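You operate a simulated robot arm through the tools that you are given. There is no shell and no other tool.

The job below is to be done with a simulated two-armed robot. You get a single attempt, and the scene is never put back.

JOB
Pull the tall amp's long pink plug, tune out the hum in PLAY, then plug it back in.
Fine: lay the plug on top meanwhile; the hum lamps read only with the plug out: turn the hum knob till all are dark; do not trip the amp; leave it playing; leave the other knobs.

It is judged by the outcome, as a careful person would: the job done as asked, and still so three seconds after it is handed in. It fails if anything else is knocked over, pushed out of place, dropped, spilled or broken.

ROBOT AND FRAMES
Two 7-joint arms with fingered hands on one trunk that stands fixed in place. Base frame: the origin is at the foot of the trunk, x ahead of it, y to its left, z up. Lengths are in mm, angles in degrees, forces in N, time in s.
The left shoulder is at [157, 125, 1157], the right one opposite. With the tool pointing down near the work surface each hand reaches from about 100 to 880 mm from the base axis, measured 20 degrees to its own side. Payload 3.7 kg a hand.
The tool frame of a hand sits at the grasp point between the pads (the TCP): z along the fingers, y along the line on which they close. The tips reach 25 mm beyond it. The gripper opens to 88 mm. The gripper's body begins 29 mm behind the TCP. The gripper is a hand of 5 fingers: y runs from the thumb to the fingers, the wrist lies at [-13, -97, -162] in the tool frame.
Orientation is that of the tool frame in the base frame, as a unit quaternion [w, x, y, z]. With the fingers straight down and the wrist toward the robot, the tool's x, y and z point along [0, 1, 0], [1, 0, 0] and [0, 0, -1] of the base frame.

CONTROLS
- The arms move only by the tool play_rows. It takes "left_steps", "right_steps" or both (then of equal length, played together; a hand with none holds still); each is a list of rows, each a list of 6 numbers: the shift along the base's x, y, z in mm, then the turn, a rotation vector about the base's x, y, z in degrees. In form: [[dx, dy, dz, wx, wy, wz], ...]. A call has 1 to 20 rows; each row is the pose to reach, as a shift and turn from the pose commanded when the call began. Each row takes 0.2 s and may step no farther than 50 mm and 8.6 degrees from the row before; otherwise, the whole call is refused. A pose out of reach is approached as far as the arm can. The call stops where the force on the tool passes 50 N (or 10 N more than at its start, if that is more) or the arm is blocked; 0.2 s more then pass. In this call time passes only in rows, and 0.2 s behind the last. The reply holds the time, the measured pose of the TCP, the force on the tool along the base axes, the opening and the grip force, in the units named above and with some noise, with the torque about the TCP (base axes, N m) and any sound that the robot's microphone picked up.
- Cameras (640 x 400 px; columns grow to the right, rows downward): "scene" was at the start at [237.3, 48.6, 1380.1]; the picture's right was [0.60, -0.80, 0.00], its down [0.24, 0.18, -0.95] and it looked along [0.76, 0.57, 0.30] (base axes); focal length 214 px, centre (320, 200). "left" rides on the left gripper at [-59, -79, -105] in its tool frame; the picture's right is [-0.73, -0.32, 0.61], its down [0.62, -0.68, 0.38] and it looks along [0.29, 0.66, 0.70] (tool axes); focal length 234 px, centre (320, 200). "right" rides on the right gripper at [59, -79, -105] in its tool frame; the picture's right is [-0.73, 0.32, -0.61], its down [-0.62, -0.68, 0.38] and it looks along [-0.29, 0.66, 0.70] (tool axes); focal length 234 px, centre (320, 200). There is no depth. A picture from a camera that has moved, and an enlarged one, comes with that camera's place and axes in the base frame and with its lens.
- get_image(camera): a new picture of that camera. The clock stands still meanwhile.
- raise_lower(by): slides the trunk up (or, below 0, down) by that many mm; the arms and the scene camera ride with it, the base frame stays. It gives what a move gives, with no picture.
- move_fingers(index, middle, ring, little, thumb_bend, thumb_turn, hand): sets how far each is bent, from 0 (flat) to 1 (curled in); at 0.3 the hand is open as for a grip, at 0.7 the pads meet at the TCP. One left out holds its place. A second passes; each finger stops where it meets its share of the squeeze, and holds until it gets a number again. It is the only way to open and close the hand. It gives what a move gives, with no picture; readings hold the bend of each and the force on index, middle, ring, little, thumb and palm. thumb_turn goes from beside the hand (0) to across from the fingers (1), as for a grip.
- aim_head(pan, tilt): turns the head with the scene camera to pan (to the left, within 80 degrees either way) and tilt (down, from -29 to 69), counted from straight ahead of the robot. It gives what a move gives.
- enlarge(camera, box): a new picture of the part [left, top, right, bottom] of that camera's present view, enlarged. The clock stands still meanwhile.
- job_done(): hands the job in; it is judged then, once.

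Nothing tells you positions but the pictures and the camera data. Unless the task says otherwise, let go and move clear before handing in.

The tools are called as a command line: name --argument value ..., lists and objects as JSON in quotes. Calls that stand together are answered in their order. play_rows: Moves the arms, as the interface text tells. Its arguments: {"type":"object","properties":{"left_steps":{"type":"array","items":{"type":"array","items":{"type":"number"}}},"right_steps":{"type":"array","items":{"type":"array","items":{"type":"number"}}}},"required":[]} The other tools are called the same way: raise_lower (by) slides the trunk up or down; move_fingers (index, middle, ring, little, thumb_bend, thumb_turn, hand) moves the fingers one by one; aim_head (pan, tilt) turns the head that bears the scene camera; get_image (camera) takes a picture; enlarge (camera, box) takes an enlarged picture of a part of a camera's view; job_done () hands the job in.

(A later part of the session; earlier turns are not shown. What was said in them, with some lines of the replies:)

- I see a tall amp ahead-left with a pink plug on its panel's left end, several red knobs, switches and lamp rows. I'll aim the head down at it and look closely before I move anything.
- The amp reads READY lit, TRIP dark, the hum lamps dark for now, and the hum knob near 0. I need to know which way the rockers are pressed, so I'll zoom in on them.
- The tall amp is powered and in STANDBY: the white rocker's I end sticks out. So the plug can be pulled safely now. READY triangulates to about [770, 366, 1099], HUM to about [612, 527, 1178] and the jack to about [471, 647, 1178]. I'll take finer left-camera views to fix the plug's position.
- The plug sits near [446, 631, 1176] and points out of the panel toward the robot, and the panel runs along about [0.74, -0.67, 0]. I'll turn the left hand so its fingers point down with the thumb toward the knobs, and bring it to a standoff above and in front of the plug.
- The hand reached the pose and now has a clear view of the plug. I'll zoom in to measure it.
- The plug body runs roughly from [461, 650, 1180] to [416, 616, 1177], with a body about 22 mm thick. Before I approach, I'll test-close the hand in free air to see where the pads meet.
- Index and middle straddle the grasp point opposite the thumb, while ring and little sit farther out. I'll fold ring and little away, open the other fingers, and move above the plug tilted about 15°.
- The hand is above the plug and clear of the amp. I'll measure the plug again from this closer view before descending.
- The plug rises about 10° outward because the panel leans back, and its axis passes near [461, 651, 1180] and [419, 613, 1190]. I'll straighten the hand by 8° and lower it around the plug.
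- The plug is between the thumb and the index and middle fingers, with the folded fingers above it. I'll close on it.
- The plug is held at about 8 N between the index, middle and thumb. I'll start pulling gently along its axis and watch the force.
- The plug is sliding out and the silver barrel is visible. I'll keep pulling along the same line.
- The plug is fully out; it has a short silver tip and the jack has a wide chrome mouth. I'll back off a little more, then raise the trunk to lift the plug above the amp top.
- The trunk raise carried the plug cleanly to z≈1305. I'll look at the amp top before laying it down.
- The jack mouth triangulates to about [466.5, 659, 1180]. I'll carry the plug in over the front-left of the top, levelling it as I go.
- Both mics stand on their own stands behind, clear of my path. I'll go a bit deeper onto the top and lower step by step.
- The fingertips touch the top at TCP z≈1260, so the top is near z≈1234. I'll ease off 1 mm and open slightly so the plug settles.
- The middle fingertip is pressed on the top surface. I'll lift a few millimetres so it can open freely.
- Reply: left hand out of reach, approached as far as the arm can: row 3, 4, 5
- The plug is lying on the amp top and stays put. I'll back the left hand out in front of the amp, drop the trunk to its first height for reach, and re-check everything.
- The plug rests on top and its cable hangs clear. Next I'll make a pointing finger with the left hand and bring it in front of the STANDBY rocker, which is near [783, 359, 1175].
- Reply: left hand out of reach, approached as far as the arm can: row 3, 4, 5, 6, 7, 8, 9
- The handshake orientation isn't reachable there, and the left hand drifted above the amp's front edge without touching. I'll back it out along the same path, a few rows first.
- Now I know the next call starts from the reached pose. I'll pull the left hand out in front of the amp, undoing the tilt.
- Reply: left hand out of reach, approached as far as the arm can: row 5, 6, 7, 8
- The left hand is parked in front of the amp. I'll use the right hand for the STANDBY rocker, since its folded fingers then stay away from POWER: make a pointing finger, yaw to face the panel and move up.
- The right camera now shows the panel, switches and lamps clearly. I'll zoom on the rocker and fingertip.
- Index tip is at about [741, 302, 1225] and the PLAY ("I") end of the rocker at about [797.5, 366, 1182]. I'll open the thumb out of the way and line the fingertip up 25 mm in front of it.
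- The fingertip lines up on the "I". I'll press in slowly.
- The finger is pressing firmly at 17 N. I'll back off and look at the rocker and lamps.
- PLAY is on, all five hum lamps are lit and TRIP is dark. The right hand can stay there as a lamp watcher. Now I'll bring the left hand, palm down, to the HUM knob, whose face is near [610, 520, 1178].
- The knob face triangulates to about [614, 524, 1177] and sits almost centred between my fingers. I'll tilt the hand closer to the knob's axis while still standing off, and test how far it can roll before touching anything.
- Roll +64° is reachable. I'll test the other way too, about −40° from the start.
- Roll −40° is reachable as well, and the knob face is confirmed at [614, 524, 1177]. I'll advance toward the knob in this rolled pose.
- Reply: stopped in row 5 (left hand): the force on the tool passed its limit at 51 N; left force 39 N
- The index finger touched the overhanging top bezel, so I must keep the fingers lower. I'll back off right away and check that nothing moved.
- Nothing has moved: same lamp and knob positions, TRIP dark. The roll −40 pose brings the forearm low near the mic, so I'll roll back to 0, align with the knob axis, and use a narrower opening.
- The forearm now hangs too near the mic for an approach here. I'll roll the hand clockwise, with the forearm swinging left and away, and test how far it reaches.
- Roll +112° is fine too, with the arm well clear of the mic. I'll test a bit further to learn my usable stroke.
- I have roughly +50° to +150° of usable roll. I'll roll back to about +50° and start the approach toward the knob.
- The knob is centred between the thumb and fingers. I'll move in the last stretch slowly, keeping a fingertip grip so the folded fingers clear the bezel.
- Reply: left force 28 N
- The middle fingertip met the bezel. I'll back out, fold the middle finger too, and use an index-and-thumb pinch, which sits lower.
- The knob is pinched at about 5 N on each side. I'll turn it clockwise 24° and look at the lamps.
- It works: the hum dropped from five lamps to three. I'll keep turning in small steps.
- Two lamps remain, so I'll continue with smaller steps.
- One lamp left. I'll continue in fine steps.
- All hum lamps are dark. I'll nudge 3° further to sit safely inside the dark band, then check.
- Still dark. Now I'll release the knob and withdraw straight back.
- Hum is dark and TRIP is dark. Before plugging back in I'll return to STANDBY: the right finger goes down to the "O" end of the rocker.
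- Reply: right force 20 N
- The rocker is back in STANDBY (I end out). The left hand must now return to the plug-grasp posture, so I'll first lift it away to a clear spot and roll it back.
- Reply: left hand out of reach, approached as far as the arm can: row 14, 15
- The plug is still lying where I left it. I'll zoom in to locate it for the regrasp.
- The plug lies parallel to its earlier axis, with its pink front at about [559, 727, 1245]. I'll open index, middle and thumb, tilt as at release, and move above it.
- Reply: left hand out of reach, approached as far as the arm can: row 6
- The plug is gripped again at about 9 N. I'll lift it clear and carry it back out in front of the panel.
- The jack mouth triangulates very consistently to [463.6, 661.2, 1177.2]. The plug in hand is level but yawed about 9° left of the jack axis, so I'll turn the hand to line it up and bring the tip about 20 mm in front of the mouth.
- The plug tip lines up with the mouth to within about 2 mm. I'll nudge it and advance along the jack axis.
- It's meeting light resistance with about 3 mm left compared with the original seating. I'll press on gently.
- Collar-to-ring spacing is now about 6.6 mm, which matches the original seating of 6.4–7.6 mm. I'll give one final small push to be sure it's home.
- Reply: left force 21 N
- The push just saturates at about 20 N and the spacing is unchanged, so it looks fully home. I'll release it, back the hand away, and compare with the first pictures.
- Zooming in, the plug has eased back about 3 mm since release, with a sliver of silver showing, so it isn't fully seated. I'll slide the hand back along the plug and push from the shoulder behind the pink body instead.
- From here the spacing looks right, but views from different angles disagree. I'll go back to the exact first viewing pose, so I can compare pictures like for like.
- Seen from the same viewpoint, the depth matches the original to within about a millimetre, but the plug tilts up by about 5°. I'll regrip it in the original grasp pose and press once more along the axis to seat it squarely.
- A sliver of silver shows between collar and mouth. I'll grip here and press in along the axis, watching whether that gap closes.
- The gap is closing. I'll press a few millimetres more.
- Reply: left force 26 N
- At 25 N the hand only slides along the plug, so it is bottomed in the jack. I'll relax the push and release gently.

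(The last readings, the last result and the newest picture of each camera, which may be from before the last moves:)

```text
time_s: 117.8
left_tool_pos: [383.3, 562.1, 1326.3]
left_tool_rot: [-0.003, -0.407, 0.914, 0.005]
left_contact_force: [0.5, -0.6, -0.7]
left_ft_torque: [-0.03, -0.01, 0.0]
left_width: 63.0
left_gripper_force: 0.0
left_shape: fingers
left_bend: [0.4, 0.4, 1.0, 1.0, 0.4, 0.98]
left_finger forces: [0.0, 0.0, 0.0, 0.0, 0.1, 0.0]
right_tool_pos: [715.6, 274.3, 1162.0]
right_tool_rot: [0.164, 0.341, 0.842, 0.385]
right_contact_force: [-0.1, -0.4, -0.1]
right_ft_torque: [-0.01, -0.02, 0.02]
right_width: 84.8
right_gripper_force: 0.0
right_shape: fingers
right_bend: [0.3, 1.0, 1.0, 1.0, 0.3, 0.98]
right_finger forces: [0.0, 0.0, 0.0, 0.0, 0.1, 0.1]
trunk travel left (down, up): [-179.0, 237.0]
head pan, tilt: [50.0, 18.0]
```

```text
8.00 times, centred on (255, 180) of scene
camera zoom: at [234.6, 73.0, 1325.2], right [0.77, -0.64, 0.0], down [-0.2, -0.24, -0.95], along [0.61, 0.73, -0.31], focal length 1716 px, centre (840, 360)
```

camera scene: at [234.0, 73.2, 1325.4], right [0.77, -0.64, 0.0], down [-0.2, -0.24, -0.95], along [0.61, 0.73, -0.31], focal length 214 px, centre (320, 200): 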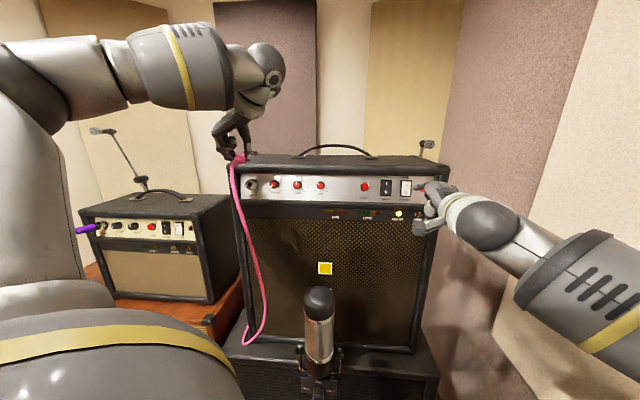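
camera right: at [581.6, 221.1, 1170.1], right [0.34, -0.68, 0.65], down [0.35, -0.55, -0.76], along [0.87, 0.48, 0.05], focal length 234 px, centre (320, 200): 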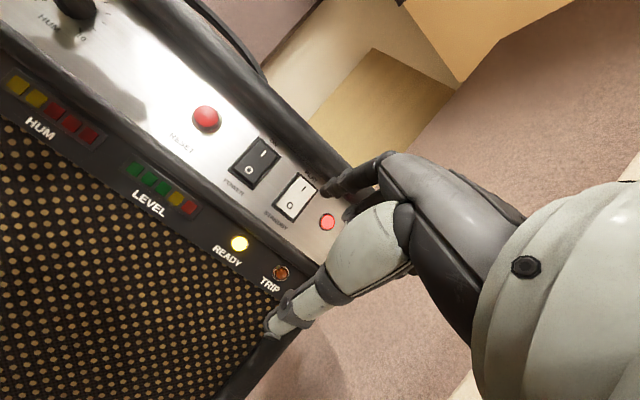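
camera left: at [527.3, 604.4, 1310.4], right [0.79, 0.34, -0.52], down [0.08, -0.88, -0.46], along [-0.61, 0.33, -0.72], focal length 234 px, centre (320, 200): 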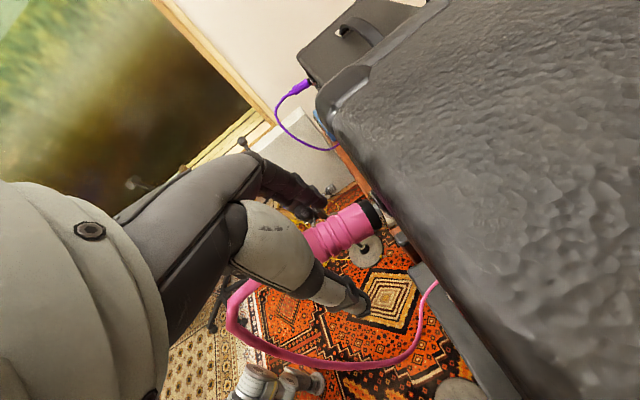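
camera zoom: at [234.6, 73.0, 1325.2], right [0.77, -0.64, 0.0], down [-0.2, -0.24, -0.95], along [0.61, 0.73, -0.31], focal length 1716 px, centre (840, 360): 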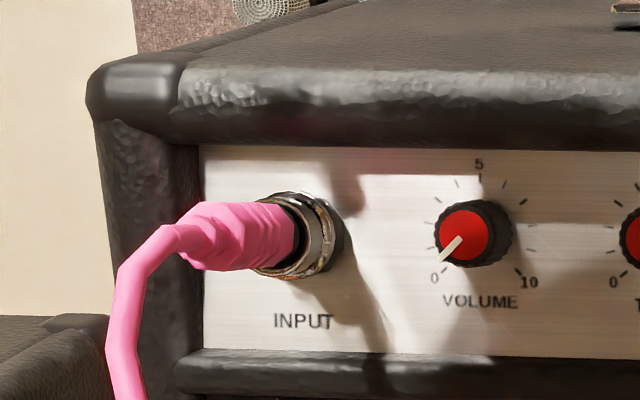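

The spacing now matches the original within about a millimetre from every view, and the plug is firmly bottomed. Now I'll switch back to PLAY with the right index finger on the "I" end.

play_rows --right_steps '[[8, 8, -1, 0, 0, 0], [16, 16.5, -2, 0, 0, 0], [24, 24.6, -3, 0, 0, 0], [32, 33, -3, 0, 0, 0], [40, 41.5, -3, 0, 0, 0]]'

enlarge --camera "right" --box '[200, 130, 440, 280]'

enlarge --camera "scene" --box '[350, 150, 510, 250]'

```text
time_s: 119.0
left_tool_pos: [382.8, 563.1, 1327.2]
left_tool_rot: [-0.001, -0.406, 0.914, 0.006]
left_contact_force: [0.7, -0.1, 0.1]
left_ft_torque: [0.01, 0.03, 0.01]
left_width: 63.3
left_gripper_force: 0.1
left_shape: fingers
left_bend: [0.4, 0.4, 1.0, 1.0, 0.4, 0.98]
left_finger forces: [0.0, 0.0, 0.1, 0.1, 0.1, 0.0]
right_tool_pos: [757.2, 316.5, 1159.3]
right_tool_rot: [0.163, 0.339, 0.842, 0.386]
right_contact_force: [0.7, 0.8, 0.1]
right_ft_torque: [-0.01, 0.0, -0.02]
right_width: 84.5
right_gripper_force: 0.0
right_shape: fingers
right_bend: [0.3, 1.0, 1.0, 1.0, 0.3, 0.98]
right_finger forces: [0.0, 0.0, 0.0, 0.1, 0.1, 0.1]
trunk travel left (down, up): [-179.0, 237.0]
head pan, tilt: [50.0, 18.0]
```

```text
2.67 times, centred on (320, 205) of right
camera zoom: at [623.5, 262.4, 1166.7], right [0.34, -0.68, 0.65], down [0.35, -0.55, -0.76], along [0.87, 0.48, 0.05], focal length 624 px, centre (320, 187)
```

zoom: 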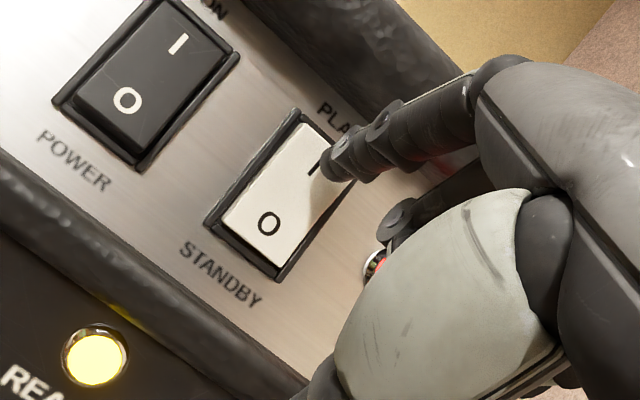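

```text
4.00 times, centred on (430, 200) of scene
camera zoom: at [234.4, 73.4, 1325.3], right [0.77, -0.64, 0.0], down [-0.2, -0.24, -0.95], along [0.61, 0.73, -0.31], focal length 858 px, centre (-120, 200)
```

zoom: 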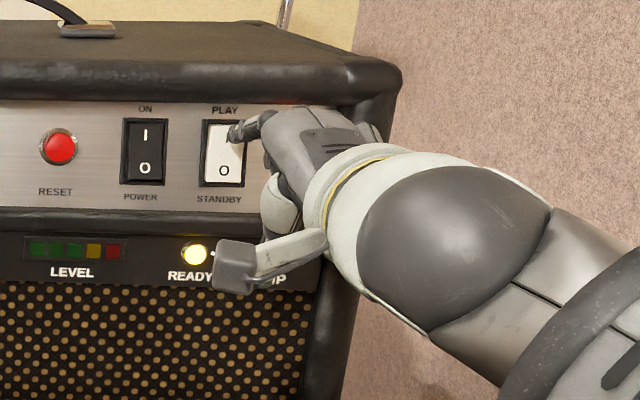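

play_rows --right_steps '[[-1.4, 1.4, 0, 0, 0, 0], [0.6, 3.4, 0, 0, 0, 0], [2.6, 5.4, 0, 0, 0, 0], [4.6, 7.4, 0, 0, 0, 0], [6.6, 9.4, 0, 0, 0, 0]]'

enlarge --camera "right" --box '[200, 130, 440, 280]'

```text
time_s: 120.2
left_tool_pos: [382.3, 560.7, 1328.0]
left_tool_rot: [-0.001, -0.407, 0.913, 0.007]
left_contact_force: [-0.5, -0.7, -0.1]
left_ft_torque: [-0.01, -0.02, -0.03]
left_width: 62.9
left_gripper_force: 0.0
left_shape: fingers
left_bend: [0.4, 0.4, 1.0, 1.0, 0.4, 0.98]
left_finger forces: [0.0, 0.0, 0.1, 0.1, 0.1, 0.0]
right_tool_pos: [762.4, 324.9, 1161.1]
right_tool_rot: [0.164, 0.34, 0.842, 0.387]
right_contact_force: [-3.6, -5.8, 1.5]
right_ft_torque: [0.19, -0.17, 0.03]
right_width: 82.6
right_gripper_force: 4.0
right_shape: fingers
right_bend: [0.32, 1.0, 1.0, 1.0, 0.3, 0.98]
right_finger forces: [7.7, 0.0, 0.0, 0.1, 0.0, 0.1]
trunk travel left (down, up): [-179.0, 237.0]
head pan, tilt: [50.0, 18.0]
```

```text
2.67 times, centred on (320, 205) of right
camera zoom: at [629.6, 270.4, 1168.0], right [0.34, -0.68, 0.65], down [0.35, -0.55, -0.76], along [0.87, 0.48, 0.05], focal length 624 px, centre (320, 187)
```

zoom: 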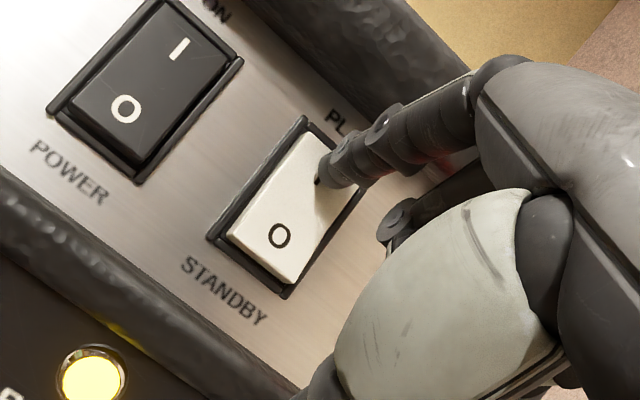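

play_rows --right_steps '[[1.5, 1.5, 0, 0, 0, 0], [2.8, 2.8, 0, 0, 0, 0]]'

play_rows --right_steps '[[-5, -5, 0, 0, 0, 0], [-15, -15, 0, 0, 0, 0], [-30, -32, 0, 0, 0, 0], [-50, -55, 5, 0, 0, 0]]'

enlarge --camera "scene" --box '[372, 174, 420, 204]'

enlarge --camera "right" --box '[0, 0, 360, 300]'

get_image --camera "scene"

```text
time_s: 120.8
left_tool_pos: [379.5, 560.9, 1329.5]
left_tool_rot: [0.001, -0.407, 0.913, 0.006]
left_contact_force: [0.3, 0.7, -0.2]
left_ft_torque: [-0.02, -0.03, -0.01]
left_width: 63.2
left_gripper_force: 0.0
left_shape: fingers
left_bend: [0.4, 0.4, 1.0, 1.0, 0.4, 0.98]
left_finger forces: [0.0, 0.0, 0.0, 0.1, 0.0, 0.1]
right_tool_pos: [765.0, 324.6, 1163.4]
right_tool_rot: [0.164, 0.339, 0.841, 0.388]
right_contact_force: [-14.3, -16.0, 5.3]
right_ft_torque: [0.57, -0.5, 0.12]
right_width: 80.0
right_gripper_force: 11.5
right_shape: fingers
right_bend: [0.34, 1.0, 1.0, 1.0, 0.3, 0.98]
right_finger forces: [22.4, 0.0, 0.1, 0.1, 0.0, 0.0]
trunk travel left (down, up): [-179.0, 237.0]
head pan, tilt: [50.0, 18.0]
```

```text
time_s: 121.8
left_tool_pos: [382.7, 562.0, 1328.8]
left_tool_rot: [-0.002, -0.407, 0.913, 0.006]
left_contact_force: [0.5, 0.4, -0.3]
left_ft_torque: [-0.02, 0.02, 0.0]
left_width: 63.1
left_gripper_force: 0.1
left_shape: fingers
left_bend: [0.4, 0.4, 1.0, 1.0, 0.4, 0.98]
left_finger forces: [0.0, 0.1, 0.0, 0.0, 0.1, 0.0]
right_tool_pos: [716.7, 272.0, 1164.7]
right_tool_rot: [0.162, 0.34, 0.842, 0.386]
right_contact_force: [0.9, -0.7, 0.6]
right_ft_torque: [0.02, -0.01, 0.0]
right_width: 84.7
right_gripper_force: 0.1
right_shape: fingers
right_bend: [0.3, 1.0, 1.0, 1.0, 0.3, 0.98]
right_finger forces: [0.0, 0.0, 0.1, 0.1, 0.0, 0.1]
trunk travel left (down, up): [-179.0, 237.0]
head pan, tilt: [50.0, 18.0]
```

```text
13.33 times, centred on (396, 189) of scene
camera zoom: at [234.0, 72.5, 1325.5], right [0.77, -0.64, 0.0], down [-0.2, -0.24, -0.95], along [0.61, 0.73, -0.31], focal length 2860 px, centre (-693, 347)
```

zoom: 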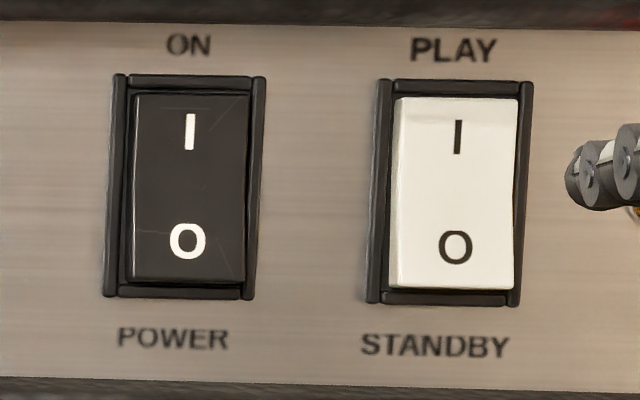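

```text
1.33 times, centred on (180, 150) of right
camera zoom: at [582.4, 219.5, 1172.3], right [0.34, -0.68, 0.65], down [0.35, -0.55, -0.76], along [0.87, 0.48, 0.05], focal length 312 px, centre (507, 267)
```

zoom: 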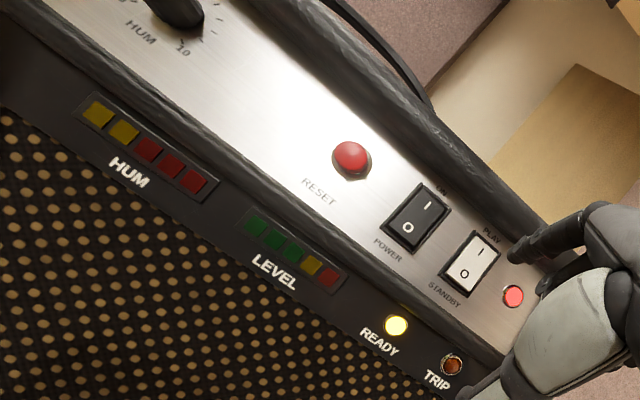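

```text
taken
camera scene: at [234.0, 72.5, 1325.5], right [0.77, -0.64, 0.0], down [-0.2, -0.24, -0.95], along [0.61, 0.73, -0.31], focal length 214 px, centre (320, 200)
```

scene: 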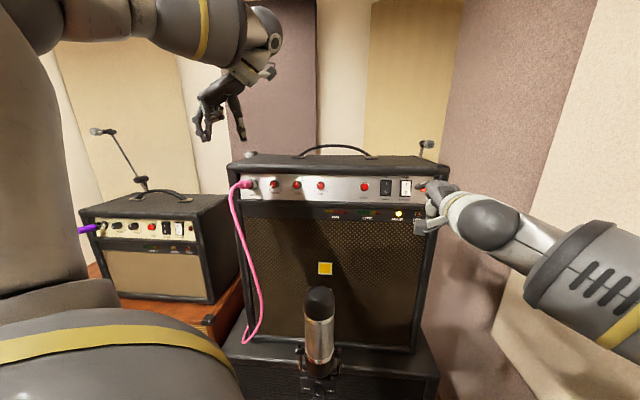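

PLAY is set (O end out now), READY is lit, TRIP is dark and the hum lamps are dark. I'll take one more same-view check of the plug from the first viewing pose.

play_rows --left_steps '[[-3.5, -2.4, 2.3, -0.45, -0.7, 0.2]]'

enlarge --camera "left" --box '[420, 130, 580, 270]'

enlarge --camera "scene" --box '[215, 155, 295, 205]'

```text
time_s: 122.2
left_tool_pos: [379.3, 561.6, 1330.0]
left_tool_rot: [0.002, -0.409, 0.912, -0.001]
left_contact_force: [-0.2, 0.7, 0.1]
left_ft_torque: [0.01, -0.01, -0.05]
left_width: 63.1
left_gripper_force: 0.0
left_shape: fingers
left_bend: [0.4, 0.4, 1.0, 1.0, 0.4, 0.98]
left_finger forces: [0.0, 0.0, 0.0, 0.1, 0.1, 0.0]
right_tool_pos: [716.5, 272.5, 1165.1]
right_tool_rot: [0.164, 0.341, 0.842, 0.385]
right_contact_force: [0.1, 0.0, 0.3]
right_ft_torque: [0.01, 0.0, 0.03]
right_width: 85.0
right_gripper_force: 0.0
right_shape: fingers
right_bend: [0.3, 1.0, 1.0, 1.0, 0.3, 0.98]
right_finger forces: [0.1, 0.1, 0.0, 0.1, 0.0, 0.0]
trunk travel left (down, up): [-179.0, 237.0]
head pan, tilt: [50.0, 18.0]
```

```text
2.86 times, centred on (500, 200) of left
camera zoom: at [476.7, 551.2, 1436.1], right [0.73, 0.33, -0.6], down [0.09, -0.92, -0.38], along [-0.68, 0.22, -0.7], focal length 669 px, centre (-194, 200)
```

zoom: 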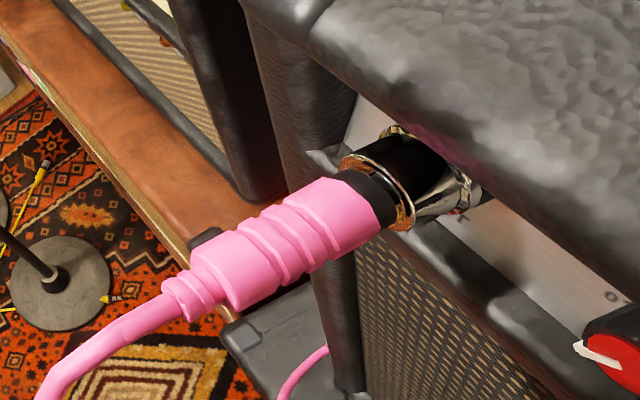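

```text
8.00 times, centred on (255, 180) of scene
camera zoom: at [233.9, 72.7, 1325.5], right [0.77, -0.64, 0.0], down [-0.2, -0.24, -0.95], along [0.61, 0.73, -0.31], focal length 1716 px, centre (840, 360)
```

zoom: 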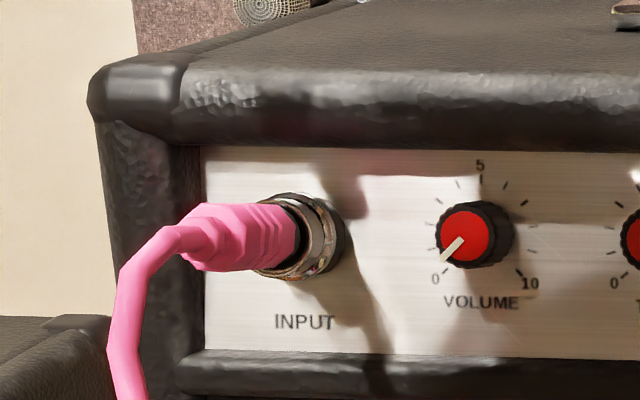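

The plug looks as it did at the start. I'll move both hands clear and take a last look.

play_rows --left_steps '[[-10, -20, 5, 0, 0, 0], [-20, -45, 15, 0, 0, 0], [-30, -70, 30, 0, 0, 0], [-35, -90, 45, 0, 0, 0], [-40, -100, 60, 0, 0, 0]]' --right_steps '[[-15, -20, 10, 0, 0, 0], [-35, -45, 25, 0, 0, 0], [-55, -75, 45, 0, 0, 0], [-75, -105, 65, 0, 0, 0], [-95, -130, 90, 0, 0, 0]]'

get_image --camera "scene"

enlarge --camera "scene" --box '[225, 150, 445, 290]'

enlarge --camera "scene" --box '[230, 165, 350, 235]'

```text
time_s: 123.4
left_tool_pos: [360.6, 516.9, 1311.8]
left_tool_rot: [0.003, -0.408, 0.913, -0.001]
left_contact_force: [0.0, -0.2, -0.7]
left_ft_torque: [0.0, -0.01, 0.0]
left_width: 63.0
left_gripper_force: 0.1
left_shape: fingers
left_bend: [0.4, 0.4, 1.0, 1.0, 0.4, 0.98]
left_finger forces: [0.0, 0.0, 0.0, 0.0, 0.1, 0.0]
left hand out of reach, approached as far as the arm can: row 1, 2, 3, 4, 5
right_tool_pos: [620.5, 140.4, 1254.1]
right_tool_rot: [0.163, 0.34, 0.842, 0.385]
right_contact_force: [-0.4, 0.3, -0.6]
right_ft_torque: [0.0, -0.01, 0.01]
right_width: 84.9
right_gripper_force: 0.1
right_shape: fingers
right_bend: [0.3, 1.0, 1.0, 1.0, 0.3, 0.98]
right_finger forces: [0.0, 0.0, 0.1, 0.1, 0.0, 0.1]
trunk travel left (down, up): [-179.0, 237.0]
head pan, tilt: [50.0, 18.0]
```

```text
taken
camera scene: at [233.5, 72.7, 1325.6], right [0.77, -0.64, 0.0], down [-0.2, -0.24, -0.95], along [0.61, 0.73, -0.31], focal length 214 px, centre (320, 200)
```

scene: 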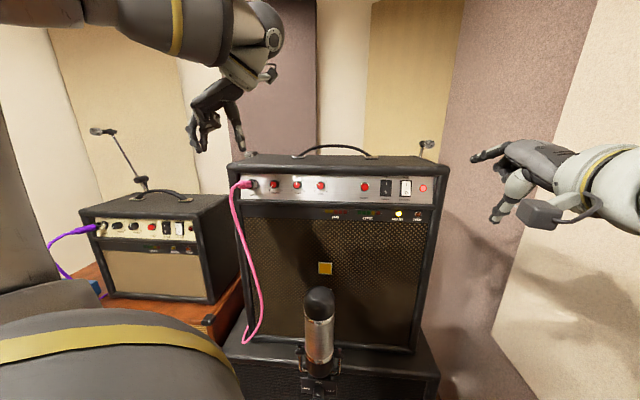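

```text
2.86 times, centred on (335, 220) of scene
camera zoom: at [233.5, 72.7, 1325.6], right [0.77, -0.64, 0.0], down [-0.2, -0.24, -0.95], along [0.61, 0.73, -0.31], focal length 613 px, centre (277, 143)
```

zoom: 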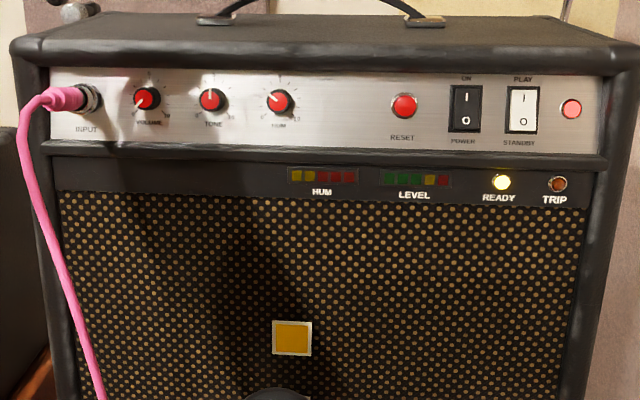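

```text
5.33 times, centred on (290, 200) of scene
camera zoom: at [233.5, 72.7, 1325.6], right [0.77, -0.64, 0.0], down [-0.2, -0.24, -0.95], along [0.61, 0.73, -0.31], focal length 1144 px, centre (480, 200)
```

zoom: 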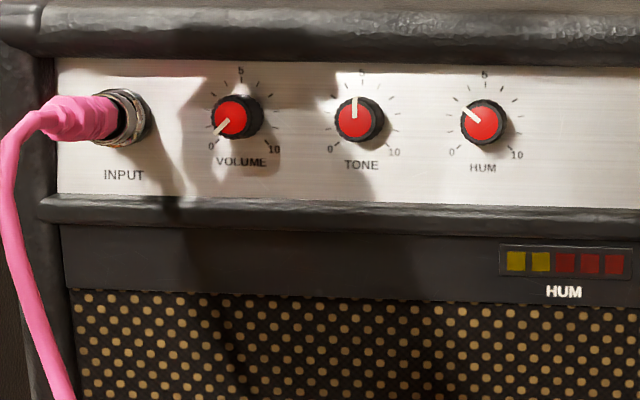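

The hum is tuned out (all hum lamps dark), the long pink plug is back in the tall amp's INPUT, and the amp is in PLAY. READY is lit and TRIP is dark.

- **Plug:** it was laid on top of the amp during tuning. Its seating depth matches the original to within about a millimetre, and it did not move further under a 25 N push.
- **Switching:** the amp was in STANDBY whenever I pulled or inserted the plug, and in PLAY only while tuning.
- **Knobs:** HUM now sits at about 3. VOLUME and TONE look unchanged.
- **Contact:** the left fingers briefly touched the top bezel twice, up to 51 N. Nothing in the pictures shows the amp or anything else displaced.

Both hands are clear, so I'm handing the job in.

job_done

```text
The job is handed in.
```

I've handed the job in: the tall amp is in PLAY with its pink plug back in the INPUT jack. All five hum lamps went dark with the plug out and the amp in PLAY, and TRIP was dark every time I checked.

- **Plug:** it lay on top of the amp while I tuned. It now sits within about a millimetre of its original depth, judging by the same camera view before and after. I couldn't test the electrical contact directly.
- **Switching:** I put the amp in STANDBY for pulling and reinserting the plug, and in PLAY for tuning.
- **Knobs:** HUM ended at about 3. VOLUME and TONE look unchanged.
- **Contact:** the left hand bumped the top bezel twice while reaching for the HUM knob, the harder time at about 51 N. The pictures show nothing moved or knocked over.

Both hands were clear of the amp at hand-in.
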